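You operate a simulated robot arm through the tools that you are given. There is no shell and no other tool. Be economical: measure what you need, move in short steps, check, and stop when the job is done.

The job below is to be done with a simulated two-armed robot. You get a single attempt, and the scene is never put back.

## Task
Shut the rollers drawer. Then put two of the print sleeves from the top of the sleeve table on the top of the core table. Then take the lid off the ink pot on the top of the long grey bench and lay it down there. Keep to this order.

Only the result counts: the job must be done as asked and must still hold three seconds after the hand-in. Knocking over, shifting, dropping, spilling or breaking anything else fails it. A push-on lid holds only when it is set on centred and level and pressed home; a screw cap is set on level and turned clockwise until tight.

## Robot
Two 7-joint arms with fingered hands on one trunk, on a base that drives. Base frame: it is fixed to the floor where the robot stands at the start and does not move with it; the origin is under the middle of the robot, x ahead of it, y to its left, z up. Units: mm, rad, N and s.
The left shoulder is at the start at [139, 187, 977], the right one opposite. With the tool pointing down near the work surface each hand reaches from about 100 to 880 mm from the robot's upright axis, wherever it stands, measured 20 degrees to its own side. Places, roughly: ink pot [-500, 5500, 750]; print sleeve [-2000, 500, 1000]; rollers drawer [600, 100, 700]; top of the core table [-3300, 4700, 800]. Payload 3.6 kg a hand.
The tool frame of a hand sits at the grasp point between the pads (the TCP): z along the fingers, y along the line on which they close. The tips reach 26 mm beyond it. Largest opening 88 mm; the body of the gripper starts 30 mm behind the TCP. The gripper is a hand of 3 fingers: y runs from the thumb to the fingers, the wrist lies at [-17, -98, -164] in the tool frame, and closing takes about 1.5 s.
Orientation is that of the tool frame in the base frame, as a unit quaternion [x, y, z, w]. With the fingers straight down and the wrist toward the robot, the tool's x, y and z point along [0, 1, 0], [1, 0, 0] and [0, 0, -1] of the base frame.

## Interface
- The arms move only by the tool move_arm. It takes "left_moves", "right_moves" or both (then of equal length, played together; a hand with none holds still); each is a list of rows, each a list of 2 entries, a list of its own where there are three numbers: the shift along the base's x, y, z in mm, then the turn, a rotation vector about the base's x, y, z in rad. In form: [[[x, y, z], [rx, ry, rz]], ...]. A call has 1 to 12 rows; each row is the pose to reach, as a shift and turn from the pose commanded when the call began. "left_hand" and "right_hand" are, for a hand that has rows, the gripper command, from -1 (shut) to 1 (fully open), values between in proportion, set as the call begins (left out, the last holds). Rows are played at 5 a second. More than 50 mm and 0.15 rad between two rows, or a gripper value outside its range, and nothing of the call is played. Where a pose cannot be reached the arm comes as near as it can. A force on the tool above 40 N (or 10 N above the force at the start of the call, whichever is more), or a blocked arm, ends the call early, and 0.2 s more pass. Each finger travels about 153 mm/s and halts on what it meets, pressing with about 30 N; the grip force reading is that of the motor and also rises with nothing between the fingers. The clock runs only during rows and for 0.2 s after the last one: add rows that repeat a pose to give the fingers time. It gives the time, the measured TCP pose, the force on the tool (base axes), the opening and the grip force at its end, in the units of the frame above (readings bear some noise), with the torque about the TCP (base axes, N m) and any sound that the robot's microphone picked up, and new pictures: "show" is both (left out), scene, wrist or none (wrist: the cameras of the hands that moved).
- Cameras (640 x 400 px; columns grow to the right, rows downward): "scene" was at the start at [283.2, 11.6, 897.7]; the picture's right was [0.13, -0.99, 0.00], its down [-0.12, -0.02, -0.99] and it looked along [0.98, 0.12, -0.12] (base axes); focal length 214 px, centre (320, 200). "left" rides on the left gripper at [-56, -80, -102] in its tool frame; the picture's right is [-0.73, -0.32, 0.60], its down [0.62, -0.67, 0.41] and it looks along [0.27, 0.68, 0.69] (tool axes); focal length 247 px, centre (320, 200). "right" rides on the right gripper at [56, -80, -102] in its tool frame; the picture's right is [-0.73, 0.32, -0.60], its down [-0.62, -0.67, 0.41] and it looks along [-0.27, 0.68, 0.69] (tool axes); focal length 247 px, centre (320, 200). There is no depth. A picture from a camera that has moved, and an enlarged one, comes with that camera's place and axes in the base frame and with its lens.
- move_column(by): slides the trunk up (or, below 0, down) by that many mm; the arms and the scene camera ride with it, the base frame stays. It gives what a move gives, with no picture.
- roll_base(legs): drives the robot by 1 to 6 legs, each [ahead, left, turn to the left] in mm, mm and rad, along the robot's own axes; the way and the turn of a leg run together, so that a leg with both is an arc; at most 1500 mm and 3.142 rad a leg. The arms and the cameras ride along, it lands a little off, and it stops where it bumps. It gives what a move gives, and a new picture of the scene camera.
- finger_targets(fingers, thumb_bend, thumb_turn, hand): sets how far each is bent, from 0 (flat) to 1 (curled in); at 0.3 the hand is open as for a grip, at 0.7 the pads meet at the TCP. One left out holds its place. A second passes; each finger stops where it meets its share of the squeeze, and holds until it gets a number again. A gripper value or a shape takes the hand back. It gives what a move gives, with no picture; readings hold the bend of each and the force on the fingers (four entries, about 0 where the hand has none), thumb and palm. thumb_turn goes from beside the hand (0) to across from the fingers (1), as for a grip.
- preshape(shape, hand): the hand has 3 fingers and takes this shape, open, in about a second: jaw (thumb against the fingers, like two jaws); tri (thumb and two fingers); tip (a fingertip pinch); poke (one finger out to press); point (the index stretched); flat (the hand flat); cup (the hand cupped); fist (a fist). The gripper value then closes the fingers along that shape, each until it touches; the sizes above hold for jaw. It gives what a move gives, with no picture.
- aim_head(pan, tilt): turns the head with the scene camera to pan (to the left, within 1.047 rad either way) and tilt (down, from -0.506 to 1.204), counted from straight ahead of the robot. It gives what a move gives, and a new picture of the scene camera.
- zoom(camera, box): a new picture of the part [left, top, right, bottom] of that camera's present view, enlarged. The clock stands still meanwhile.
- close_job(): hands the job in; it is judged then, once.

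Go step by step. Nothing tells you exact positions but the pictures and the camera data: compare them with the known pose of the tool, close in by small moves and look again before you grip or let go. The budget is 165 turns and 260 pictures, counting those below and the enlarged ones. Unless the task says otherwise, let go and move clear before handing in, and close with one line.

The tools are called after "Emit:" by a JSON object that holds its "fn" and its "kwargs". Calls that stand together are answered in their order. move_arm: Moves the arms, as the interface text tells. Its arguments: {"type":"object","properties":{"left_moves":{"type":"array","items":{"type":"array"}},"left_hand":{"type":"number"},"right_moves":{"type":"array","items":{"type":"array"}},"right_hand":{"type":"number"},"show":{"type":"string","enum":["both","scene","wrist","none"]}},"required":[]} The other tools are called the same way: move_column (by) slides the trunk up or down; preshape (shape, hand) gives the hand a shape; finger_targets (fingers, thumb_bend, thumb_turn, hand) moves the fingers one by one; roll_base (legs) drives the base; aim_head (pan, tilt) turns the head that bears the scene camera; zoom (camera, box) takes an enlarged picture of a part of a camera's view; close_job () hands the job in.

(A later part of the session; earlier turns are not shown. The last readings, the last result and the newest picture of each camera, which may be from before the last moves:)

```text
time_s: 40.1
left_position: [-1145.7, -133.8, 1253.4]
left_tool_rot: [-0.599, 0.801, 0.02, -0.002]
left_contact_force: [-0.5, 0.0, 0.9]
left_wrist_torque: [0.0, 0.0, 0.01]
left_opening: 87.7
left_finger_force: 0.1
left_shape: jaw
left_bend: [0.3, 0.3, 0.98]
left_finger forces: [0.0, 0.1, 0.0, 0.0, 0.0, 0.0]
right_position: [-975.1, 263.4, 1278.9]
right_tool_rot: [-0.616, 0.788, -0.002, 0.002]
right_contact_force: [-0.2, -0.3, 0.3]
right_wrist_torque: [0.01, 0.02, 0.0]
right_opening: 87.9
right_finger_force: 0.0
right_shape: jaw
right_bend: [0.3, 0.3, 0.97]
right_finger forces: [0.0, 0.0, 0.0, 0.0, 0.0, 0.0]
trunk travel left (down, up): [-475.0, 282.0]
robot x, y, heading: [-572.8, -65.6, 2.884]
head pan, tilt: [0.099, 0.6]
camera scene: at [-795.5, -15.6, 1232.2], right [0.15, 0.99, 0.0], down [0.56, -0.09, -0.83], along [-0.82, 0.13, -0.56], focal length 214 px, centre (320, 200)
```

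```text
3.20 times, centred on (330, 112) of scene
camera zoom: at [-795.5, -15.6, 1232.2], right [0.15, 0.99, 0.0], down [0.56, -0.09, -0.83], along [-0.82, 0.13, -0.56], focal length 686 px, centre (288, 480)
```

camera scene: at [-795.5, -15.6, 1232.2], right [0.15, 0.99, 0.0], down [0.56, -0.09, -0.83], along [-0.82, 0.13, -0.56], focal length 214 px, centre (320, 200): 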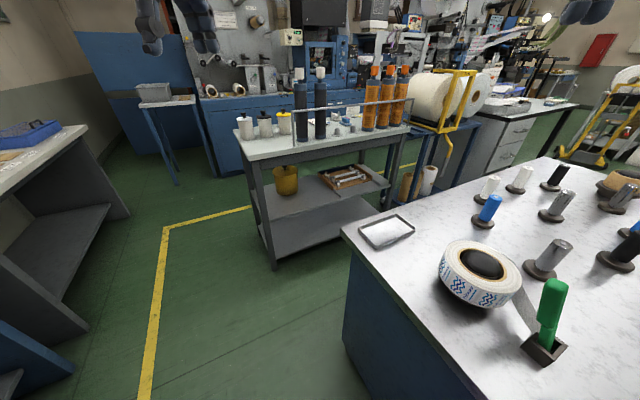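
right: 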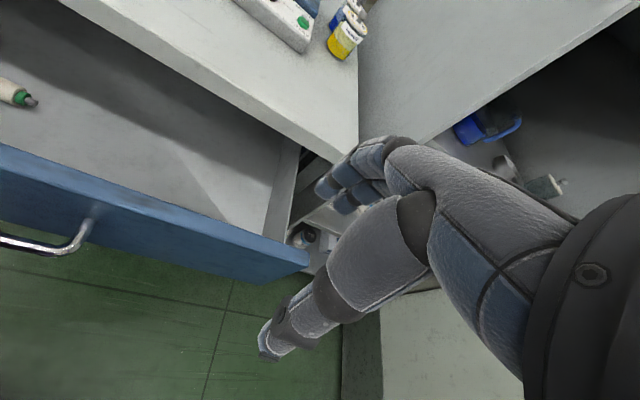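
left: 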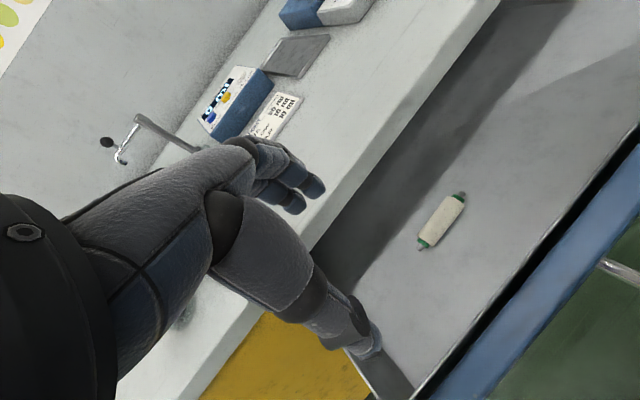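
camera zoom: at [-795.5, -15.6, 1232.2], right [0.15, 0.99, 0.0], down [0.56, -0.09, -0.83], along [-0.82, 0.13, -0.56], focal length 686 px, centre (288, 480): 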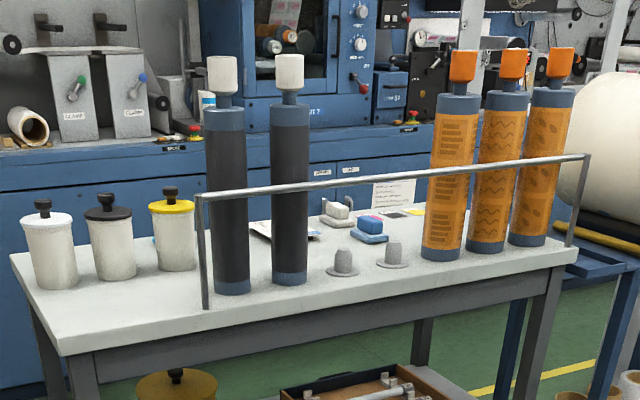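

Black sleeves are blank; the three orange-patterned ones with knobs are the print sleeves. I'll raise the trunk for clearance and drive in front of the table's left part first.

Emit:
{"fn": "move_column", "kwargs": {"by": 150}}

Emit:
{"fn": "roll_base", "kwargs": {"legs": [[757, 361, 0]]}}

Emit:
{"fn": "aim_head", "kwargs": {"pan": -0.3, "tilt": 0.9}}

```text
time_s: 41.9
left_position: [-1144.7, -133.0, 1403.7]
left_tool_rot: [-0.599, 0.801, 0.019, -0.001]
left_contact_force: [-0.2, -0.3, 0.3]
left_wrist_torque: [0.02, -0.01, 0.0]
left_opening: 87.7
left_finger_force: 0.1
left_shape: jaw
left_bend: [0.3, 0.3, 0.98]
left_finger forces: [0.0, 0.0, 0.0, 0.0, 0.0, 0.0]
right_position: [-974.1, 262.3, 1428.8]
right_tool_rot: [-0.617, 0.787, -0.002, 0.003]
right_contact_force: [0.4, 0.1, -0.4]
right_wrist_torque: [0.02, 0.0, -0.01]
right_opening: 87.8
right_finger_force: 0.1
right_shape: jaw
right_bend: [0.3, 0.3, 0.97]
right_finger forces: [0.0, 0.0, 0.1, 0.0, 0.0, 0.0]
trunk travel left (down, up): [-625.0, 132.0]
robot x, y, heading: [-574.5, -62.4, 2.891]
head pan, tilt: [0.099, 0.6]
```

```text
time_s: 46.3
left_position: [-1960.8, -313.3, 1404.3]
left_tool_rot: [-0.604, 0.797, 0.019, -0.001]
left_contact_force: [-0.2, 0.8, 0.5]
left_wrist_torque: [-0.01, -0.02, -0.03]
left_opening: 87.9
left_finger_force: 0.0
left_shape: jaw
left_bend: [0.3, 0.3, 0.98]
left_finger forces: [0.0, 0.1, 0.0, 0.0, 0.1, 0.1]
right_position: [-1794.9, 83.8, 1429.0]
right_tool_rot: [-0.622, 0.783, -0.002, 0.002]
right_contact_force: [-0.5, -0.5, -0.2]
right_wrist_torque: [0.02, 0.02, -0.02]
right_opening: 87.8
right_finger_force: 0.1
right_shape: jaw
right_bend: [0.3, 0.3, 0.97]
right_finger forces: [0.1, 0.0, 0.0, 0.1, 0.0, 0.1]
trunk travel left (down, up): [-625.0, 132.0]
robot x, y, heading: [-1389.8, -235.7, 2.905]
head pan, tilt: [0.099, 0.6]
camera scene: at [-1607.5, -193.2, 1385.8], right [0.14, 0.99, 0.0], down [0.56, -0.08, -0.82], along [-0.82, 0.12, -0.57], focal length 214 px, centre (320, 200)
```

scene: 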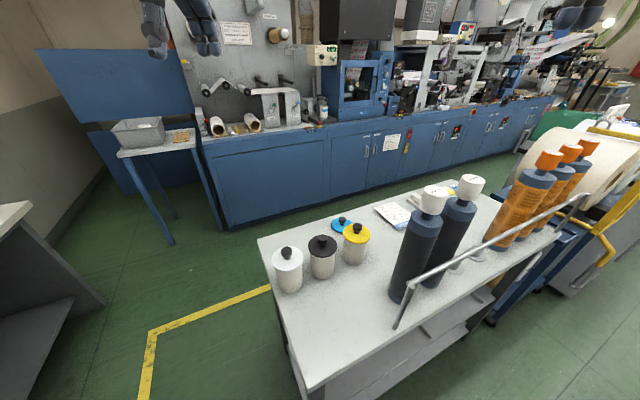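

```text
time_s: 47.2
left_position: [-1961.2, -314.5, 1402.8]
left_tool_rot: [-0.603, 0.797, 0.02, -0.003]
left_contact_force: [0.1, 0.3, -0.4]
left_wrist_torque: [0.01, -0.02, -0.02]
left_opening: 87.8
left_finger_force: 0.0
left_shape: jaw
left_bend: [0.3, 0.3, 0.98]
left_finger forces: [0.1, 0.0, 0.1, 0.0, 0.0, 0.0]
right_position: [-1794.8, 84.1, 1429.1]
right_tool_rot: [-0.621, 0.783, -0.002, 0.002]
right_contact_force: [0.0, 0.6, -0.5]
right_wrist_torque: [0.01, 0.01, -0.01]
right_opening: 87.8
right_finger_force: 0.0
right_shape: jaw
right_bend: [0.3, 0.3, 0.97]
right_finger forces: [0.1, 0.0, 0.0, 0.0, 0.0, 0.0]
trunk travel left (down, up): [-625.0, 132.0]
robot x, y, heading: [-1390.6, -236.3, 2.9]
head pan, tilt: [-0.3, 0.901]
camera scene: at [-1584.4, -166.7, 1361.1], right [0.51, 0.86, 0.0], down [0.67, -0.4, -0.62], along [-0.53, 0.32, -0.78], focal length 214 px, centre (320, 200)
```

scene: 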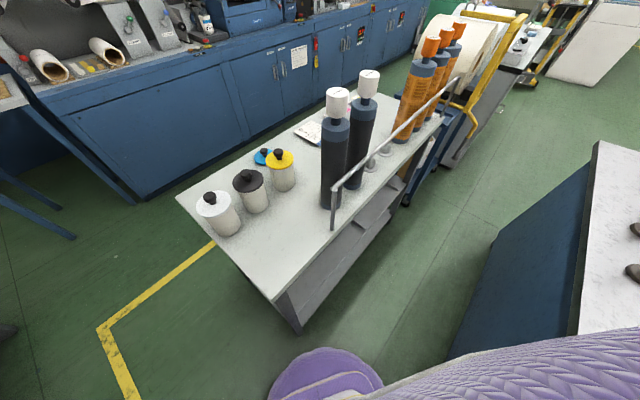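

The gap beside the island is too tight, but there is a wide aisle behind the sleeve table. I'll go round its left end: step left, turn to face the bench side, then back up behind the table.

Emit:
{"fn": "roll_base", "kwargs": {"legs": [[-91, 255, 0]]}}

Emit:
{"fn": "roll_base", "kwargs": {"legs": [[0, 0, -2.604]]}}

Emit:
{"fn": "aim_head", "kwargs": {"pan": 1.04, "tilt": 0.5}}

```text
time_s: 49.1
left_position: [-1929.9, -581.7, 1402.8]
left_tool_rot: [-0.604, 0.796, 0.021, 0.0]
left_contact_force: [-0.2, 0.1, -0.4]
left_wrist_torque: [0.01, -0.04, -0.01]
left_opening: 87.8
left_finger_force: 0.0
left_shape: jaw
left_bend: [0.3, 0.3, 0.98]
left_finger forces: [0.0, 0.0, 0.0, 0.1, 0.1, 0.0]
right_position: [-1765.2, -182.6, 1429.7]
right_tool_rot: [-0.622, 0.783, -0.002, 0.002]
right_contact_force: [-0.7, -0.2, 0.1]
right_wrist_torque: [0.0, -0.02, 0.0]
right_opening: 87.6
right_finger_force: 0.0
right_shape: jaw
right_bend: [0.3, 0.3, 0.97]
right_finger forces: [0.0, 0.0, 0.1, 0.0, 0.1, 0.1]
trunk travel left (down, up): [-625.0, 132.0]
robot x, y, heading: [-1356.9, -502.5, 2.898]
head pan, tilt: [-0.3, 0.901]
camera scene: at [-1554.3, -433.7, 1361.0], right [0.51, 0.86, 0.0], down [0.67, -0.4, -0.62], along [-0.53, 0.32, -0.78], focal length 214 px, centre (320, 200)
```

scene: 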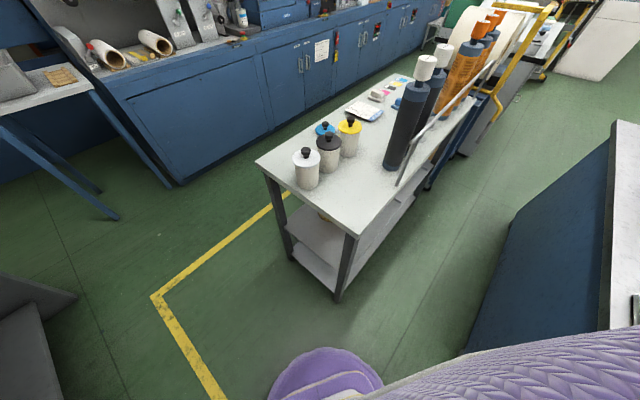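

```text
time_s: 55.7
left_position: [-905.7, -153.6, 1402.4]
left_tool_rot: [0.614, 0.789, 0.007, 0.018]
left_contact_force: [0.0, 0.2, 0.8]
left_wrist_torque: [-0.01, -0.02, 0.0]
left_opening: 88.0
left_finger_force: 0.1
left_shape: jaw
left_bend: [0.3, 0.3, 0.98]
left_finger forces: [0.0, 0.0, 0.0, 0.0, 0.0, 0.1]
right_position: [-850.5, -580.2, 1428.6]
right_tool_rot: [0.596, 0.803, -0.003, -0.001]
right_contact_force: [0.6, -0.3, 0.6]
right_wrist_torque: [-0.01, -0.01, 0.0]
right_opening: 87.9
right_finger_force: 0.1
right_shape: jaw
right_bend: [0.3, 0.3, 0.97]
right_finger forces: [0.0, 0.0, 0.0, 0.1, 0.0, 0.0]
trunk travel left (down, up): [-625.0, 132.0]
robot x, y, heading: [-1362.4, -505.3, 0.281]
head pan, tilt: [-0.3, 0.901]
camera scene: at [-1159.7, -468.0, 1361.0], right [-0.02, -1.0, 0.0], down [-0.78, 0.01, -0.62], along [0.62, -0.01, -0.78], focal length 214 px, centre (320, 200)
```

scene: 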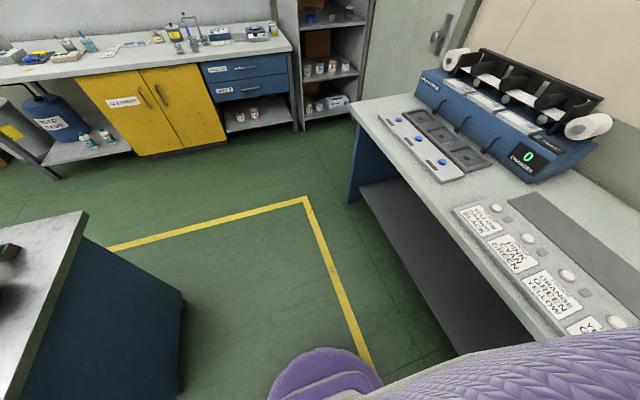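

```text
time_s: 57.2
left_position: [-906.6, -152.3, 1402.9]
left_tool_rot: [0.615, 0.789, 0.007, 0.018]
left_contact_force: [-0.9, 0.2, -0.6]
left_wrist_torque: [0.02, 0.01, 0.0]
left_opening: 87.8
left_finger_force: 0.1
left_shape: jaw
left_bend: [0.3, 0.3, 0.98]
left_finger forces: [0.1, 0.0, 0.0, 0.0, 0.0, 0.0]
right_position: [-850.7, -579.7, 1428.0]
right_tool_rot: [0.596, 0.803, -0.003, -0.001]
right_contact_force: [0.1, 0.5, 0.4]
right_wrist_torque: [0.02, 0.0, -0.03]
right_opening: 87.8
right_finger_force: 0.0
right_shape: jaw
right_bend: [0.3, 0.3, 0.97]
right_finger forces: [0.1, 0.0, 0.0, 0.0, 0.0, 0.0]
trunk travel left (down, up): [-625.0, 132.0]
robot x, y, heading: [-1363.6, -502.6, 0.283]
head pan, tilt: [1.04, 0.499]
camera scene: at [-1212.7, -378.4, 1394.9], right [0.97, -0.25, 0.0], down [-0.12, -0.46, -0.88], along [0.22, 0.85, -0.48], focal length 214 px, centre (320, 200)
```

scene: 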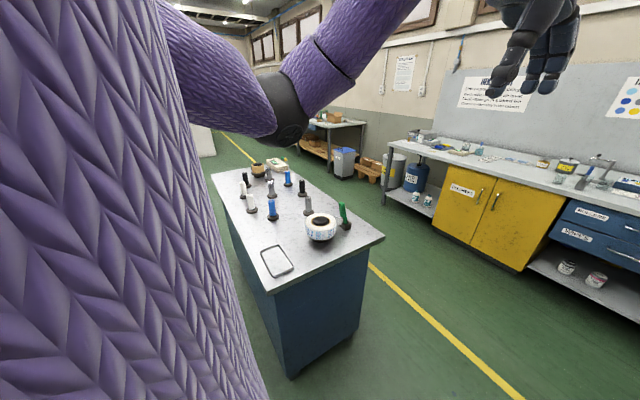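

The way back along the table's left end is clear. Backing up 1200 mm.

Emit:
{"fn": "roll_base", "kwargs": {"legs": [[-600, 0, 0], [-600, 0, 0.01]]}}

Emit:
{"fn": "aim_head", "kwargs": {"pan": 0.9, "tilt": 0.6}}

```text
time_s: 63.6
left_position: [-2071.4, -486.3, 1403.5]
left_tool_rot: [0.611, 0.792, 0.006, 0.019]
left_contact_force: [-0.2, 0.2, 0.6]
left_wrist_torque: [-0.02, 0.02, 0.0]
left_opening: 87.8
left_finger_force: 0.1
left_shape: jaw
left_bend: [0.3, 0.3, 0.98]
left_finger forces: [0.0, 0.1, 0.0, 0.0, 0.0, 0.1]
right_position: [-2013.0, -913.1, 1429.7]
right_tool_rot: [0.593, 0.806, -0.002, -0.001]
right_contact_force: [-0.2, -0.6, 1.0]
right_wrist_torque: [0.02, 0.04, 0.0]
right_opening: 88.1
right_finger_force: 0.0
right_shape: jaw
right_bend: [0.3, 0.3, 0.97]
right_finger forces: [0.0, 0.0, 0.0, 0.1, 0.0, 0.0]
trunk travel left (down, up): [-625.0, 132.0]
robot x, y, heading: [-2522.0, -838.3, 0.289]
head pan, tilt: [1.04, 0.499]
camera scene: at [-2376.0, -714.6, 1394.9], right [0.97, -0.24, 0.0], down [-0.11, -0.47, -0.88], along [0.21, 0.85, -0.48], focal length 214 px, centre (320, 200)
```

scene: 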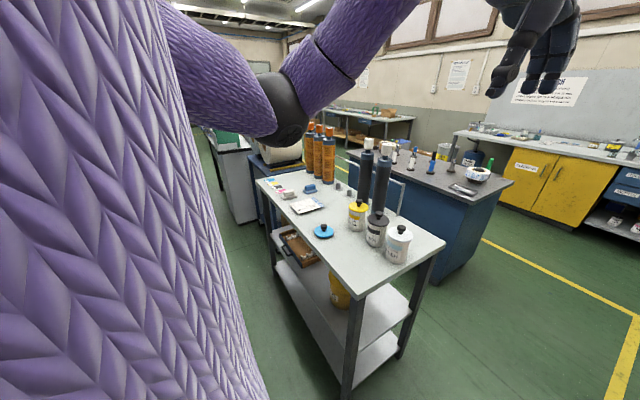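

```text
time_s: 64.3
left_position: [-2071.6, -486.2, 1402.6]
left_tool_rot: [0.611, 0.791, 0.006, 0.019]
left_contact_force: [0.5, 0.4, 1.0]
left_wrist_torque: [0.01, -0.02, 0.02]
left_opening: 87.9
left_finger_force: 0.1
left_shape: jaw
left_bend: [0.3, 0.3, 0.98]
left_finger forces: [0.0, 0.1, 0.1, 0.0, 0.0, 0.0]
right_position: [-2013.0, -913.7, 1429.6]
right_tool_rot: [0.593, 0.805, -0.003, -0.001]
right_contact_force: [0.4, -0.1, 0.2]
right_wrist_torque: [0.0, 0.0, 0.0]
right_opening: 87.9
right_finger_force: 0.1
right_shape: jaw
right_bend: [0.3, 0.3, 0.97]
right_finger forces: [0.1, 0.0, 0.0, 0.0, 0.0, 0.0]
trunk travel left (down, up): [-625.0, 132.0]
robot x, y, heading: [-2523.9, -841.4, 0.289]
head pan, tilt: [0.901, 0.6]
camera scene: at [-2365.1, -721.0, 1385.9], right [0.93, -0.37, 0.0], down [-0.21, -0.52, -0.83], along [0.31, 0.77, -0.56], focal length 214 px, centre (320, 200)
```

scene: 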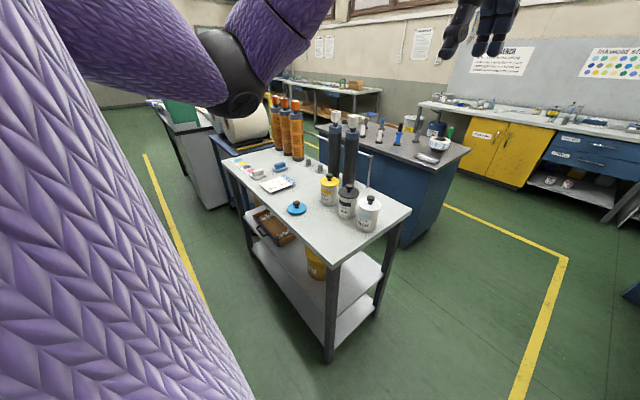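

Clear aisle behind the table. Sliding left (along the table) 1000 mm.

Emit:
{"fn": "roll_base", "kwargs": {"legs": [[0, 1000, 0.007]]}}

Emit:
{"fn": "aim_head", "kwargs": {"pan": 0.1, "tilt": 0.6}}

```text
time_s: 69.5
left_position: [-2375.3, 477.0, 1402.6]
left_tool_rot: [0.603, 0.798, 0.007, 0.019]
left_contact_force: [0.1, -0.3, 0.1]
left_wrist_torque: [0.01, -0.02, 0.0]
left_opening: 87.8
left_finger_force: 0.1
left_shape: jaw
left_bend: [0.3, 0.3, 0.98]
left_finger forces: [0.1, 0.0, 0.0, 0.0, 0.0, 0.1]
right_position: [-2307.9, 51.5, 1428.9]
right_tool_rot: [0.585, 0.811, -0.002, -0.001]
right_contact_force: [0.0, -0.5, 0.2]
right_wrist_torque: [0.01, -0.02, 0.02]
right_opening: 87.8
right_finger_force: 0.1
right_shape: jaw
right_bend: [0.3, 0.3, 0.97]
right_finger forces: [0.0, 0.1, 0.0, 0.0, 0.1, 0.1]
trunk travel left (down, up): [-625.0, 132.0]
robot x, y, heading: [-2819.7, 110.4, 0.315]
head pan, tilt: [0.901, 0.6]
camera scene: at [-2663.6, 236.5, 1385.8], right [0.94, -0.35, 0.0], down [-0.2, -0.53, -0.82], along [0.29, 0.77, -0.57], focal length 214 px, centre (320, 200)
```

scene: 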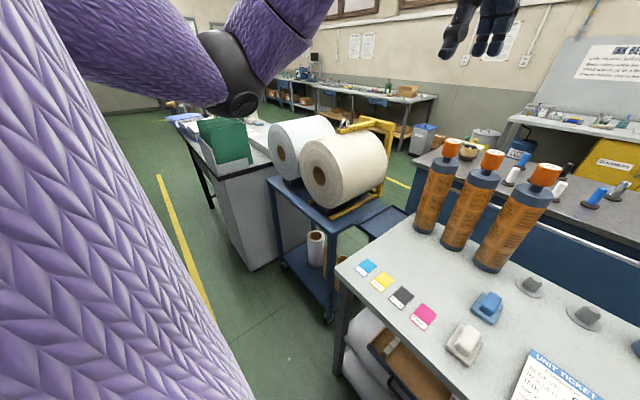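

```text
time_s: 70.6
left_position: [-2375.4, 476.1, 1402.6]
left_tool_rot: [0.603, 0.798, 0.007, 0.019]
left_contact_force: [0.2, -0.2, 0.2]
left_wrist_torque: [0.0, 0.01, -0.02]
left_opening: 87.6
left_finger_force: 0.0
left_shape: jaw
left_bend: [0.3, 0.3, 0.98]
left_finger forces: [0.0, 0.0, 0.1, 0.0, 0.1, 0.0]
right_position: [-2307.6, 51.1, 1428.5]
right_tool_rot: [0.584, 0.812, -0.003, -0.001]
right_contact_force: [-0.6, -0.3, 0.1]
right_wrist_torque: [0.0, -0.01, -0.04]
right_opening: 87.8
right_finger_force: 0.0
right_shape: jaw
right_bend: [0.3, 0.3, 0.97]
right_finger forces: [0.0, 0.1, 0.1, 0.0, 0.0, 0.0]
trunk travel left (down, up): [-625.0, 132.0]
robot x, y, heading: [-2819.3, 109.9, 0.312]
head pan, tilt: [0.099, 0.6]
camera scene: at [-2613.6, 189.2, 1385.8], right [0.4, -0.92, 0.0], down [-0.52, -0.23, -0.82], along [0.76, 0.33, -0.57], focal length 214 px, centre (320, 200)
```

scene: 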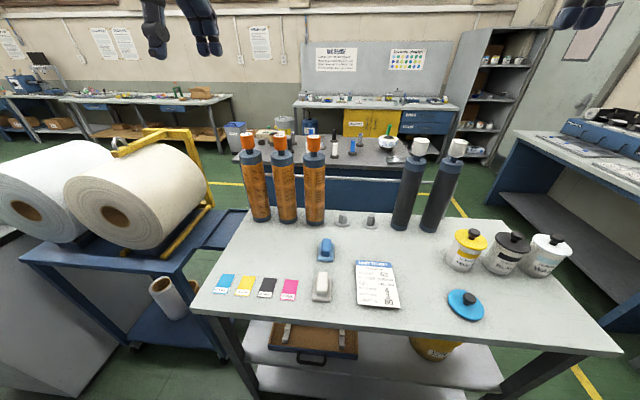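

I triangulate the three orange knobs at roughly (-2117,642), (-2098,543), (-2078,443), z≈1168, and the table's back edge about 520 mm ahead. I'll move closer and slightly left so that both hands can each take one.

Emit:
{"fn": "roll_base", "kwargs": {"legs": [[140, 185, -0.014]]}}

Emit:
{"fn": "aim_head", "kwargs": {"pan": 0.0, "tilt": 0.6}}

Emit:
{"fn": "zoom", "kwargs": {"camera": "left", "box": [0, 0, 640, 400]}}

```text
time_s: 72.3
left_position: [-2292.4, 687.3, 1401.3]
left_tool_rot: [0.608, 0.794, 0.007, 0.019]
left_contact_force: [-0.7, 0.1, -0.7]
left_wrist_torque: [0.0, -0.04, 0.0]
left_opening: 87.8
left_finger_force: 0.0
left_shape: jaw
left_bend: [0.3, 0.3, 0.98]
left_finger forces: [0.0, 0.0, 0.0, 0.1, 0.0, 0.0]
right_position: [-2230.2, 260.7, 1428.0]
right_tool_rot: [0.589, 0.808, -0.003, 0.0]
right_contact_force: [0.7, -1.0, 0.7]
right_wrist_torque: [0.0, 0.0, 0.02]
right_opening: 87.8
right_finger_force: 0.0
right_shape: jaw
right_bend: [0.3, 0.3, 0.97]
right_finger forces: [0.1, 0.1, 0.0, 0.0, 0.0, 0.0]
trunk travel left (down, up): [-625.0, 132.0]
robot x, y, heading: [-2739.1, 329.3, 0.295]
head pan, tilt: [0.099, 0.6]
camera scene: at [-2533.7, 402.9, 1385.8], right [0.39, -0.92, 0.0], down [-0.52, -0.22, -0.82], along [0.76, 0.32, -0.57], focal length 214 px, centre (320, 200)
```

scene: 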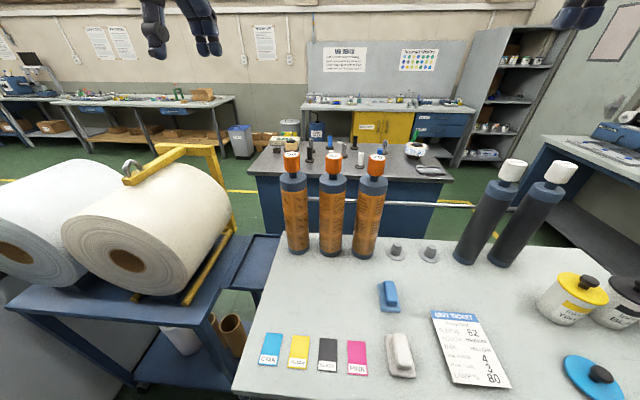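

```text
time_s: 73.0
left_position: [-2291.9, 688.0, 1402.6]
left_tool_rot: [0.607, 0.794, 0.006, 0.019]
left_contact_force: [0.0, -0.3, -0.4]
left_wrist_torque: [0.01, -0.01, 0.04]
left_opening: 87.8
left_finger_force: 0.1
left_shape: jaw
left_bend: [0.3, 0.3, 0.98]
left_finger forces: [0.0, 0.1, 0.0, 0.1, 0.0, 0.1]
right_position: [-2228.3, 261.0, 1429.1]
right_tool_rot: [0.589, 0.808, -0.004, -0.001]
right_contact_force: [-0.9, 0.2, 0.1]
right_wrist_torque: [0.05, 0.0, -0.03]
right_opening: 87.8
right_finger_force: 0.0
right_shape: jaw
right_bend: [0.3, 0.3, 0.97]
right_finger forces: [0.1, 0.1, 0.0, 0.1, 0.1, 0.0]
trunk travel left (down, up): [-625.0, 132.0]
robot x, y, heading: [-2738.9, 327.7, 0.295]
head pan, tilt: [0.0, 0.6]
camera scene: at [-2530.5, 395.2, 1385.7], right [0.29, -0.96, 0.0], down [-0.54, -0.17, -0.82], along [0.79, 0.24, -0.57], focal length 214 px, centre (320, 200)
```

scene: 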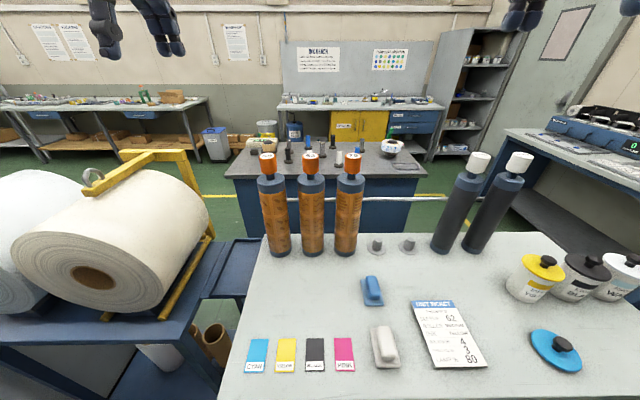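

```text
1.00 times, centred on (320, 200) of left (not enlarged: the box is as wide or as high as the picture)
camera zoom: at [-2357.8, 614.4, 1504.0], right [-0.09, -0.8, -0.59], down [-0.79, 0.42, -0.45], along [0.61, 0.43, -0.67], focal length 247 px, centre (320, 200)
```

zoom: 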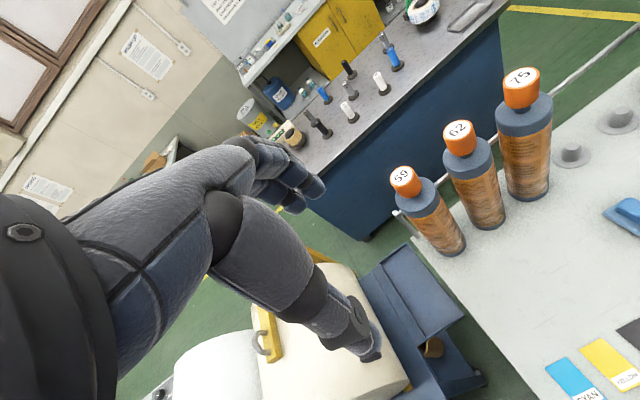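

The knobs read 59, 62 and 75. I'll bring the left hand level over the leftmost sleeve (59), staying high, and look.

Emit:
{"fn": "move_arm", "kwargs": {"left_moves": [[[40, -7, 0], [0.003, 0.01, 0]], [[80, -14, 0], [0.007, 0.02, 0]], [[125, -22, -10], [0.01, 0.03, 0]], [[165, -28, -40], [0.0135, 0.0375, 0]], [[184, -33, -85], [0.0135, 0.0375, 0]], [[184, -33, -130], [0.0135, 0.0375, 0]], [[184, -33, -130], [0.0135, 0.0375, 0]]], "left_hand": 1}}

```text
refused: row 4 steps farther than a row can; nothing moved
```

Emit:
{"fn": "move_arm", "kwargs": {"left_moves": [[[40, -7, 0], [0.003, 0.01, 0]], [[80, -14, 0], [0.007, 0.02, 0]], [[120, -22, -10], [0.01, 0.03, 0]], [[155, -28, -35], [0.0135, 0.0375, 0]], [[178, -33, -75], [0.0135, 0.0375, 0]], [[184, -33, -118], [0.0135, 0.0375, 0]], [[184, -33, -130], [0.0135, 0.0375, 0]]], "left_hand": 1}}

```text
time_s: 74.6
left_position: [-2108.2, 653.2, 1271.1]
left_tool_rot: [0.609, 0.793, 0.001, 0.0]
left_contact_force: [0.2, -0.1, 0.0]
left_wrist_torque: [-0.01, 0.01, -0.01]
left_opening: 88.0
left_finger_force: 0.1
left_shape: jaw
left_bend: [0.3, 0.3, 0.98]
left_finger forces: [0.1, 0.0, 0.0, 0.0, 0.1, 0.0]
right_position: [-2230.4, 262.0, 1428.5]
right_tool_rot: [0.589, 0.808, -0.003, 0.0]
right_contact_force: [-0.7, -0.8, 0.4]
right_wrist_torque: [0.02, -0.03, 0.02]
right_opening: 88.0
right_finger_force: 0.1
right_shape: jaw
right_bend: [0.3, 0.3, 0.97]
right_finger forces: [0.0, 0.1, 0.0, 0.0, 0.0, 0.0]
trunk travel left (down, up): [-625.0, 132.0]
robot x, y, heading: [-2737.0, 331.0, 0.298]
head pan, tilt: [0.0, 0.6]
camera scene: at [-2530.8, 394.4, 1385.8], right [0.29, -0.96, 0.0], down [-0.54, -0.17, -0.82], along [0.79, 0.24, -0.57], focal length 214 px, centre (320, 200)
camera left: at [-2171.1, 578.6, 1373.6], right [-0.12, -0.79, -0.6], down [-0.8, 0.43, -0.41], along [0.58, 0.44, -0.69], focal length 247 px, centre (320, 200)
```

scene: 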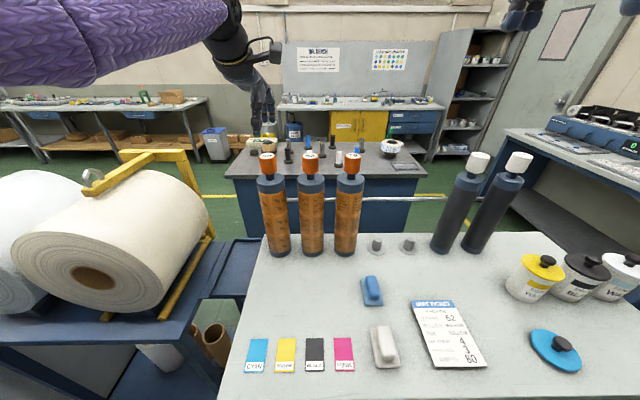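
left: 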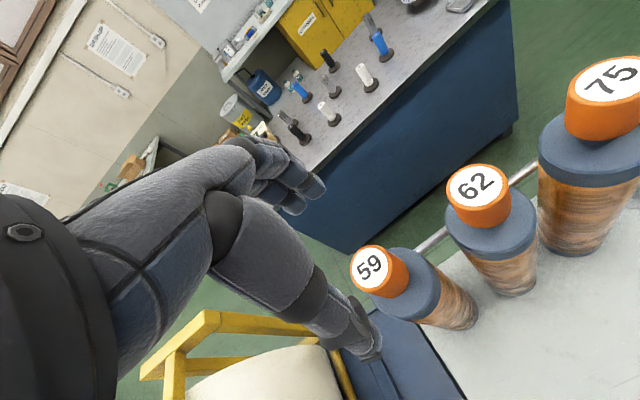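

Knob 59 triangulates to about (-2101,661), z 1130–1180. Descending onto it.

Emit:
{"fn": "move_arm", "kwargs": {"left_moves": [[[7, 8, -10], [0, 0, 0]], [[7, 8, -40], [0, 0, 0]], [[7, 8, -70], [0, 0, 0]], [[7, 8, -95], [0, 0, 0]], [[7, 8, -113], [0, 0, 0]], [[7, 8, -113], [0, 0, 0]]]}}

Emit:
{"fn": "zoom", "kwargs": {"camera": "scene", "box": [200, 60, 360, 160]}}

```text
time_s: 76.0
left_position: [-2119.7, 656.9, 1163.5]
left_tool_rot: [0.607, 0.794, 0.001, -0.001]
left_contact_force: [0.0, -1.3, 0.3]
left_wrist_torque: [0.03, 0.01, 0.0]
left_opening: 87.9
left_finger_force: 0.1
left_shape: jaw
left_bend: [0.3, 0.3, 0.98]
left_finger forces: [0.0, 0.0, 0.0, 0.0, 0.0, 0.1]
left hand out of reach, approached as far as the arm can: row 3, 4, 5, 6
right_position: [-2228.6, 261.0, 1428.9]
right_tool_rot: [0.589, 0.808, -0.002, -0.001]
right_contact_force: [-0.8, -0.6, -0.4]
right_wrist_torque: [0.0, -0.01, 0.0]
right_opening: 87.9
right_finger_force: 0.0
right_shape: jaw
right_bend: [0.3, 0.3, 0.97]
right_finger forces: [0.0, 0.1, 0.1, 0.0, 0.0, 0.0]
trunk travel left (down, up): [-625.0, 132.0]
robot x, y, heading: [-2743.1, 329.8, 0.297]
head pan, tilt: [0.0, 0.6]
camera scene: at [-2530.7, 394.3, 1385.8], right [0.29, -0.96, 0.0], down [-0.54, -0.17, -0.82], along [0.79, 0.24, -0.57], focal length 214 px, centre (320, 200)
camera left: at [-2180.8, 581.8, 1264.6], right [-0.12, -0.79, -0.6], down [-0.8, 0.43, -0.41], along [0.58, 0.44, -0.69], focal length 247 px, centre (320, 200)
```

scene: 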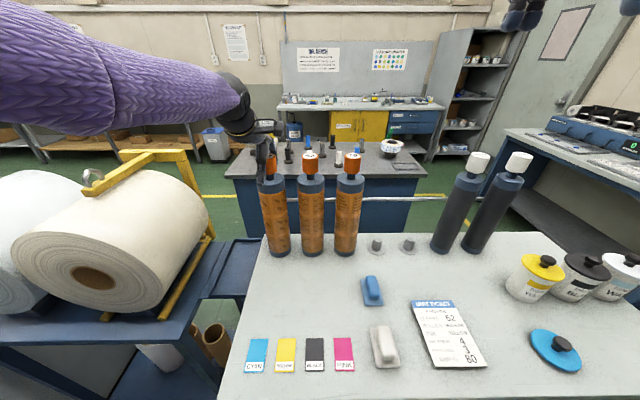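
left: 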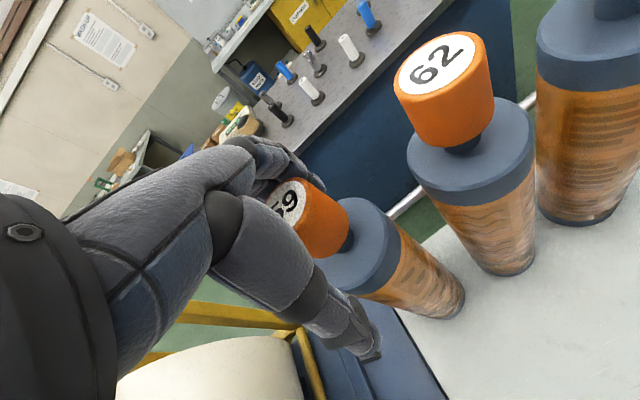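

```text
4.00 times, centred on (280, 110) of scene
camera zoom: at [-2530.7, 394.3, 1385.8], right [0.29, -0.96, 0.0], down [-0.54, -0.17, -0.82], along [0.79, 0.24, -0.57], focal length 858 px, centre (480, 560)
```

zoom: 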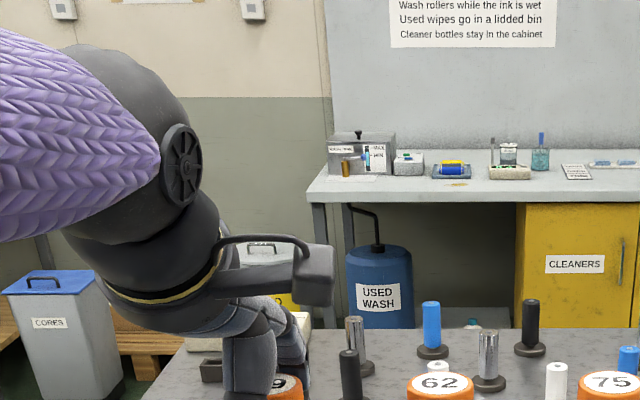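

The arm runs out of reach at this height since the trunk is high. I'll lift the hand, step the base 60 mm forward and lower the trunk 150 mm, then come down again.

Emit:
{"fn": "move_arm", "kwargs": {"left_moves": [[[0, 0, 40], [0, 0, 0]], [[0, 0, 85], [0, 0, 0]], [[0, 0, 130], [0, 0, 0]], [[-20, -6, 175], [0, 0, 0]], [[-40, -12, 215], [0, 0, 0]], [[-50, -15, 260], [0, 0, 0]]], "show": "none"}}

Emit:
{"fn": "roll_base", "kwargs": {"legs": [[60, 0, 0]]}}

Emit:
{"fn": "move_column", "kwargs": {"by": -150}}

Emit:
{"fn": "aim_head", "kwargs": {"pan": 0.1, "tilt": 0.4}}

Emit:
{"fn": "zoom", "kwargs": {"camera": "left", "box": [0, 0, 640, 400]}}

```text
time_s: 77.4
left_position: [-2108.6, 650.9, 1425.5]
left_tool_rot: [0.608, 0.794, 0.0, -0.001]
left_contact_force: [-0.8, 0.5, 0.6]
left_wrist_torque: [0.01, -0.02, 0.0]
left_opening: 87.8
left_finger_force: 0.0
left_shape: jaw
left_bend: [0.3, 0.3, 0.98]
left_finger forces: [0.0, 0.1, 0.1, 0.0, 0.0, 0.0]
left hand out of reach, approached as far as the arm can: row 1, 2, 3, 4, 5, 6
right_position: [-2230.5, 259.9, 1428.3]
right_tool_rot: [0.589, 0.808, -0.003, -0.001]
right_contact_force: [0.9, -1.0, 0.3]
right_wrist_torque: [0.01, -0.02, -0.01]
right_opening: 87.8
right_finger_force: 0.0
right_shape: jaw
right_bend: [0.3, 0.3, 0.97]
right_finger forces: [0.0, 0.0, 0.0, 0.0, 0.0, 0.0]
trunk travel left (down, up): [-625.0, 132.0]
robot x, y, heading: [-2738.7, 327.7, 0.301]
head pan, tilt: [0.0, 0.6]
```

```text
time_s: 78.4
left_position: [-2050.2, 669.7, 1426.1]
left_tool_rot: [0.607, 0.794, 0.0, -0.002]
left_contact_force: [0.5, -0.2, -0.5]
left_wrist_torque: [0.02, 0.03, 0.02]
left_opening: 87.7
left_finger_force: 0.1
left_shape: jaw
left_bend: [0.3, 0.3, 0.98]
left_finger forces: [0.0, 0.1, 0.0, 0.0, 0.0, 0.0]
right_position: [-2171.7, 278.8, 1428.6]
right_tool_rot: [0.589, 0.808, -0.003, -0.001]
right_contact_force: [-0.1, 0.2, -0.5]
right_wrist_torque: [-0.01, -0.02, 0.06]
right_opening: 87.9
right_finger_force: 0.0
right_shape: jaw
right_bend: [0.3, 0.3, 0.97]
right_finger forces: [0.1, 0.0, 0.0, 0.0, 0.0, 0.0]
trunk travel left (down, up): [-625.0, 132.0]
robot x, y, heading: [-2686.3, 346.6, 0.303]
head pan, tilt: [0.0, 0.6]
camera scene: at [-2473.0, 412.4, 1385.8], right [0.29, -0.96, 0.0], down [-0.54, -0.17, -0.82], along [0.79, 0.24, -0.57], focal length 214 px, centre (320, 200)
```

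scene: 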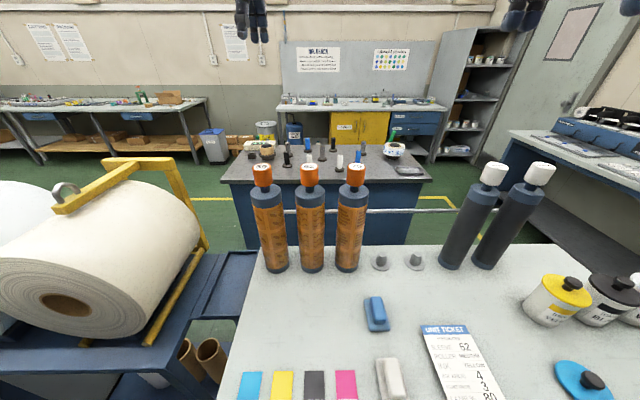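

```text
time_s: 80.1
left_position: [-2041.9, 671.9, 1261.3]
left_tool_rot: [0.607, 0.795, -0.01, -0.008]
left_contact_force: [0.4, 0.6, 0.0]
left_wrist_torque: [-0.02, -0.03, 0.02]
left_opening: 87.8
left_finger_force: 0.1
left_shape: jaw
left_bend: [0.3, 0.3, 0.98]
left_finger forces: [0.0, 0.0, 0.1, 0.0, 0.1, 0.0]
right_position: [-2172.6, 278.8, 1278.8]
right_tool_rot: [0.589, 0.808, -0.003, -0.002]
right_contact_force: [0.6, 0.0, 0.5]
right_wrist_torque: [0.04, 0.0, 0.0]
right_opening: 87.7
right_finger_force: 0.1
right_shape: jaw
right_bend: [0.3, 0.3, 0.97]
right_finger forces: [0.0, 0.1, 0.0, 0.0, 0.1, 0.0]
trunk travel left (down, up): [-475.0, 282.0]
robot x, y, heading: [-2685.0, 347.9, 0.3]
head pan, tilt: [0.0, 0.6]
```

```text
time_s: 80.8
left_position: [-2043.1, 671.9, 1259.1]
left_tool_rot: [0.607, 0.794, -0.01, -0.008]
left_contact_force: [0.3, 0.3, 0.4]
left_wrist_torque: [0.02, -0.06, -0.01]
left_opening: 87.9
left_finger_force: 0.0
left_shape: jaw
left_bend: [0.3, 0.3, 0.98]
left_finger forces: [0.0, 0.0, 0.1, 0.0, 0.0, 0.1]
right_position: [-2172.0, 279.1, 1278.9]
right_tool_rot: [0.589, 0.808, -0.003, 0.0]
right_contact_force: [0.5, 0.3, 0.6]
right_wrist_torque: [-0.01, 0.03, 0.01]
right_opening: 87.8
right_finger_force: 0.0
right_shape: jaw
right_bend: [0.3, 0.3, 0.97]
right_finger forces: [0.0, 0.0, 0.0, 0.0, 0.1, 0.0]
trunk travel left (down, up): [-475.0, 282.0]
robot x, y, heading: [-2680.0, 347.8, 0.296]
head pan, tilt: [0.099, 0.4]
camera scene: at [-2466.6, 423.9, 1250.3], right [0.39, -0.92, 0.0], down [-0.36, -0.15, -0.92], along [0.85, 0.36, -0.39], focal length 214 px, centre (320, 200)
```

scene: 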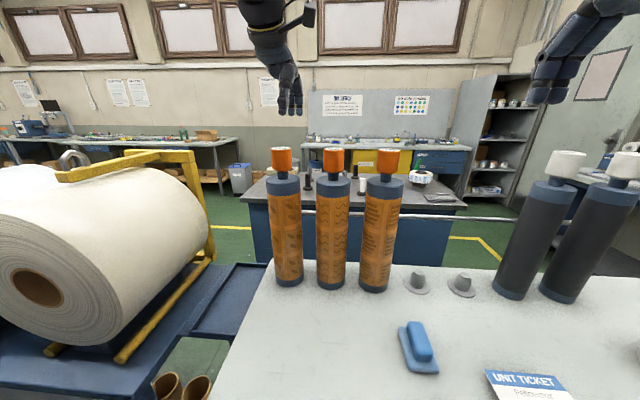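

```text
1.00 times, centred on (320, 200) of left (not enlarged: the box is as wide or as high as the picture)
camera zoom: at [-2101.9, 596.7, 1364.1], right [-0.13, -0.8, -0.59], down [-0.82, 0.43, -0.39], along [0.56, 0.43, -0.7], focal length 247 px, centre (320, 200)
```

zoom: 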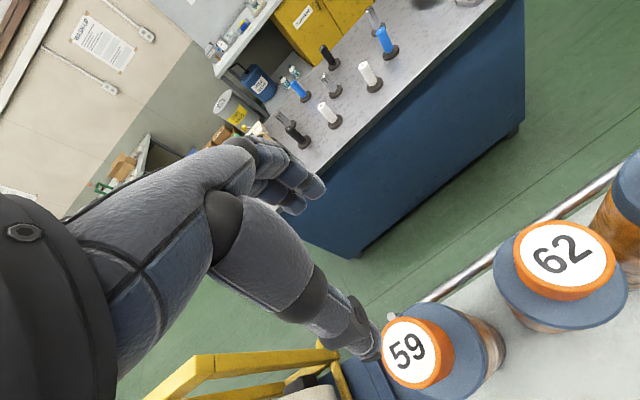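

Now the hand is 58 mm past the knob. Shift it back over knob 59 at this height and check the reading.

Emit:
{"fn": "move_arm", "kwargs": {"left_moves": [[[-30, -5, 0], [0, 0, 0]], [[-58, -9, 0], [0, 0, 0]], [[-58, -9, 0], [0, 0, 0]]], "show": "none"}}

```text
time_s: 81.7
left_position: [-2043.5, 667.7, 1264.6]
left_tool_rot: [0.607, 0.794, -0.011, -0.008]
left_contact_force: [0.6, 0.8, -1.1]
left_wrist_torque: [0.02, 0.03, -0.03]
left_opening: 88.1
left_finger_force: 0.1
left_shape: jaw
left_bend: [0.3, 0.3, 0.98]
left_finger forces: [0.1, 0.0, 0.0, 0.0, 0.0, 0.0]
left hand out of reach, approached as far as the arm can: row 1, 2, 3
right_position: [-2172.6, 278.4, 1278.1]
right_tool_rot: [0.589, 0.808, -0.002, -0.001]
right_contact_force: [0.5, 0.1, 0.5]
right_wrist_torque: [-0.02, -0.02, 0.01]
right_opening: 87.9
right_finger_force: 0.0
right_shape: jaw
right_bend: [0.3, 0.3, 0.97]
right_finger forces: [0.0, 0.0, 0.0, 0.1, 0.0, 0.0]
trunk travel left (down, up): [-475.0, 282.0]
robot x, y, heading: [-2687.2, 346.1, 0.296]
head pan, tilt: [0.099, 0.4]
```

Emit:
{"fn": "move_arm", "kwargs": {"left_moves": [[[-40, -12, 0], [0, 0, 0]], [[-80, -24, 0], [0, 0, 0]], [[-80, -24, 0], [0, 0, 0]]], "show": "none"}}

```text
time_s: 82.5
left_position: [-2045.3, 657.6, 1278.0]
left_tool_rot: [0.608, 0.794, -0.011, -0.01]
left_contact_force: [-0.1, 0.4, 0.2]
left_wrist_torque: [-0.05, 0.03, 0.02]
left_opening: 87.7
left_finger_force: 0.0
left_shape: jaw
left_bend: [0.3, 0.3, 0.98]
left_finger forces: [0.1, 0.1, 0.1, 0.0, 0.0, 0.0]
left hand out of reach, approached as far as the arm can: row 1, 2, 3
right_position: [-2173.0, 278.0, 1278.7]
right_tool_rot: [0.59, 0.808, -0.003, -0.001]
right_contact_force: [0.2, -0.4, -0.6]
right_wrist_torque: [0.03, 0.03, -0.01]
right_opening: 87.9
right_finger_force: 0.0
right_shape: jaw
right_bend: [0.3, 0.3, 0.97]
right_finger forces: [0.0, 0.1, 0.1, 0.0, 0.1, 0.1]
trunk travel left (down, up): [-475.0, 282.0]
robot x, y, heading: [-2683.7, 345.5, 0.3]
head pan, tilt: [0.099, 0.4]
```

Emit:
{"fn": "move_arm", "kwargs": {"left_moves": [[[-45, -14, 0], [0, 0, 0]], [[-90, -28, 0], [0, 0, 0]], [[-135, -42, 0], [0, 0, 0]], [[-135, -42, 0], [0, 0, 0]]], "show": "scene"}}

```text
time_s: 83.5
left_position: [-2049.9, 626.7, 1307.5]
left_tool_rot: [0.607, 0.795, -0.011, -0.009]
left_contact_force: [0.2, -0.3, 0.9]
left_wrist_torque: [0.03, 0.0, -0.01]
left_opening: 87.7
left_finger_force: 0.0
left_shape: jaw
left_bend: [0.3, 0.3, 0.98]
left_finger forces: [0.1, 0.0, 0.0, 0.0, 0.1, 0.1]
left hand out of reach, approached as far as the arm can: row 1, 2, 3, 4
right_position: [-2172.2, 279.3, 1278.5]
right_tool_rot: [0.589, 0.808, -0.003, -0.001]
right_contact_force: [-0.9, 0.7, 0.1]
right_wrist_torque: [0.02, -0.01, -0.04]
right_opening: 87.9
right_finger_force: 0.0
right_shape: jaw
right_bend: [0.3, 0.3, 0.97]
right_finger forces: [0.0, 0.1, 0.0, 0.1, 0.1, 0.0]
trunk travel left (down, up): [-475.0, 282.0]
robot x, y, heading: [-2682.5, 346.9, 0.298]
head pan, tilt: [0.099, 0.4]
camera scene: at [-2466.7, 424.3, 1250.3], right [0.39, -0.92, 0.0], down [-0.36, -0.15, -0.92], along [0.85, 0.36, -0.39], focal length 214 px, centre (320, 200)
```

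scene: 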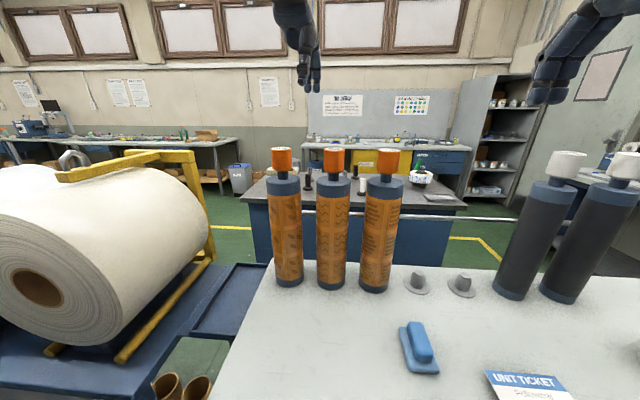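

Emit:
{"fn": "move_arm", "kwargs": {"left_moves": [[[0, 0, -40], [0, 0, 0]], [[0, 0, -80], [0, 0, 0]], [[0, 0, -80], [0, 0, 0]]], "show": "none"}}

```text
time_s: 84.2
left_position: [-2034.8, 625.0, 1225.3]
left_tool_rot: [0.607, 0.795, -0.011, -0.009]
left_contact_force: [-0.1, 0.3, 0.2]
left_wrist_torque: [-0.01, 0.0, 0.06]
left_opening: 87.8
left_finger_force: 0.1
left_shape: jaw
left_bend: [0.3, 0.3, 0.98]
left_finger forces: [0.1, 0.0, 0.0, 0.0, 0.1, 0.0]
left hand out of reach, approached as far as the arm can: row 1, 2, 3
right_position: [-2172.6, 279.2, 1278.9]
right_tool_rot: [0.589, 0.808, -0.002, 0.0]
right_contact_force: [0.6, -1.0, 0.0]
right_wrist_torque: [-0.02, 0.02, -0.01]
right_opening: 87.8
right_finger_force: 0.1
right_shape: jaw
right_bend: [0.3, 0.3, 0.97]
right_finger forces: [0.0, 0.0, 0.1, 0.0, 0.0, 0.1]
trunk travel left (down, up): [-475.0, 282.0]
robot x, y, heading: [-2685.2, 346.6, 0.302]
head pan, tilt: [0.099, 0.4]
```

The arm seems caught in a joint limit. I'll go up first, then outward to the left and back, to free it.

Emit:
{"fn": "move_arm", "kwargs": {"left_moves": [[[0, 0, 45], [0, 0, 0]], [[0, 0, 90], [0, 0, 0]], [[0, 0, 130], [0, 0, 0]], [[-14, 45, 150], [0, 0, 0]], [[-28, 90, 150], [0, 0, 0]], [[-42, 135, 150], [0, 0, 0]], [[-42, 135, 150], [0, 0, 0]]], "show": "none"}}

```text
refused: row 4 steps farther than a row can; nothing moved
```

Emit:
{"fn": "move_arm", "kwargs": {"left_moves": [[[0, 0, 45], [0, 0, 0]], [[0, 0, 90], [0, 0, 0]], [[0, 0, 130], [0, 0, 0]], [[-14, 45, 130], [0, 0, 0]], [[-28, 85, 130], [0, 0, 0]], [[-42, 125, 130], [0, 0, 0]], [[-42, 125, 130], [0, 0, 0]]], "show": "none"}}

```text
time_s: 85.8
left_position: [-2077.6, 747.0, 1353.6]
left_tool_rot: [0.608, 0.794, -0.01, -0.008]
left_contact_force: [-0.6, 0.4, 0.8]
left_wrist_torque: [0.01, 0.02, 0.0]
left_opening: 87.7
left_finger_force: 0.0
left_shape: jaw
left_bend: [0.3, 0.3, 0.98]
left_finger forces: [0.0, 0.0, 0.0, 0.1, 0.1, 0.0]
left hand out of reach, approached as far as the arm can: row 1, 2, 3, 4, 5
right_position: [-2172.3, 278.8, 1278.3]
right_tool_rot: [0.589, 0.808, -0.003, -0.001]
right_contact_force: [0.3, 0.4, 0.1]
right_wrist_torque: [0.03, 0.01, 0.05]
right_opening: 87.9
right_finger_force: 0.2
right_shape: jaw
right_bend: [0.3, 0.3, 0.97]
right_finger forces: [0.1, 0.0, 0.1, 0.0, 0.0, 0.0]
trunk travel left (down, up): [-475.0, 282.0]
robot x, y, heading: [-2685.3, 346.2, 0.296]
head pan, tilt: [0.099, 0.4]
```

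The arm moves freely out to its own side. Knob 59 is too far inward for the left arm, so I'll slide the base 110 mm to the right and look again.

Emit:
{"fn": "roll_base", "kwargs": {"legs": [[0, -110, 0]]}}

Emit:
{"fn": "zoom", "kwargs": {"camera": "left", "box": [0, 0, 640, 400]}}

```text
time_s: 87.0
left_position: [-2042.9, 640.6, 1354.0]
left_tool_rot: [0.608, 0.794, -0.009, -0.009]
left_contact_force: [0.5, 0.1, -1.0]
left_wrist_torque: [0.0, 0.02, 0.01]
left_opening: 87.8
left_finger_force: 0.1
left_shape: jaw
left_bend: [0.3, 0.3, 0.98]
left_finger forces: [0.0, 0.0, 0.0, 0.0, 0.0, 0.1]
right_position: [-2139.1, 171.3, 1278.6]
right_tool_rot: [0.589, 0.808, -0.003, -0.001]
right_contact_force: [-0.1, -0.5, 0.5]
right_wrist_torque: [0.01, 0.0, 0.02]
right_opening: 87.5
right_finger_force: 0.2
right_shape: jaw
right_bend: [0.3, 0.3, 0.97]
right_finger forces: [0.1, 0.0, 0.0, 0.1, 0.0, 0.0]
trunk travel left (down, up): [-475.0, 282.0]
robot x, y, heading: [-2652.9, 239.6, 0.296]
head pan, tilt: [0.099, 0.4]
camera scene: at [-2433.7, 316.9, 1250.4], right [0.39, -0.92, 0.0], down [-0.36, -0.15, -0.92], along [0.85, 0.36, -0.39], focal length 214 px, centre (320, 200)
```

scene: 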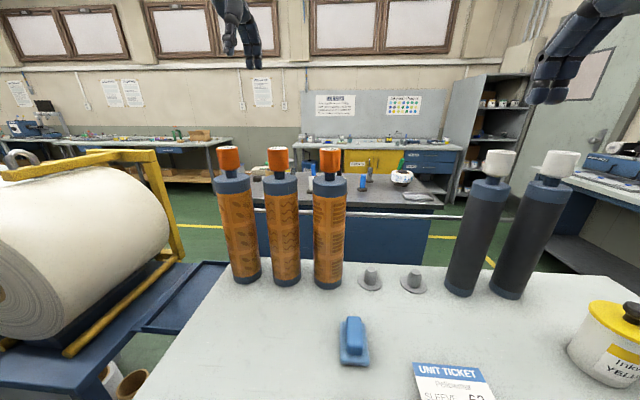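

```text
1.00 times, centred on (320, 200) of left (not enlarged: the box is as wide or as high as the picture)
camera zoom: at [-2103.6, 565.8, 1458.9], right [-0.13, -0.8, -0.59], down [-0.81, 0.43, -0.39], along [0.56, 0.43, -0.7], focal length 247 px, centre (320, 200)
```

zoom: 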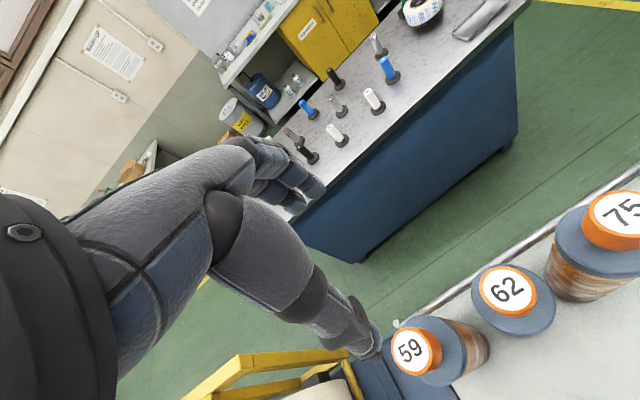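

Emit:
{"fn": "move_arm", "kwargs": {"left_moves": [[[-30, 12, 0], [0.003, -0.025, 0]], [[-57, 23, -20], [0.003, -0.025, 0]], [[-57, 23, -60], [0.003, -0.025, 0]], [[-57, 23, -80], [0.003, -0.025, 0]], [[-57, 23, -80], [0.003, -0.025, 0]]], "show": "wrist"}}

```text
time_s: 88.2
left_position: [-2102.2, 664.6, 1272.9]
left_tool_rot: [0.608, 0.794, -0.003, 0.001]
left_contact_force: [0.7, 0.3, 0.1]
left_wrist_torque: [0.01, 0.0, 0.03]
left_opening: 87.8
left_finger_force: 0.0
left_shape: jaw
left_bend: [0.3, 0.3, 0.98]
left_finger forces: [0.1, 0.0, 0.1, 0.0, 0.0, 0.0]
right_position: [-2138.9, 173.0, 1279.6]
right_tool_rot: [0.589, 0.808, -0.003, -0.001]
right_contact_force: [-0.1, -0.1, 0.2]
right_wrist_torque: [-0.03, 0.0, 0.01]
right_opening: 87.8
right_finger_force: 0.0
right_shape: jaw
right_bend: [0.3, 0.3, 0.97]
right_finger forces: [0.1, 0.1, 0.0, 0.0, 0.0, 0.1]
trunk travel left (down, up): [-475.0, 282.0]
robot x, y, heading: [-2648.1, 241.8, 0.301]
head pan, tilt: [0.099, 0.4]
camera left: at [-2163.9, 589.6, 1375.4], right [-0.12, -0.79, -0.6], down [-0.8, 0.43, -0.41], along [0.58, 0.43, -0.69], focal length 247 px, centre (320, 200)
```

left: 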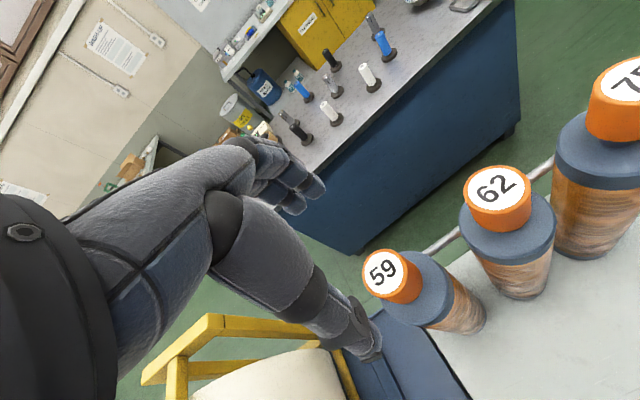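

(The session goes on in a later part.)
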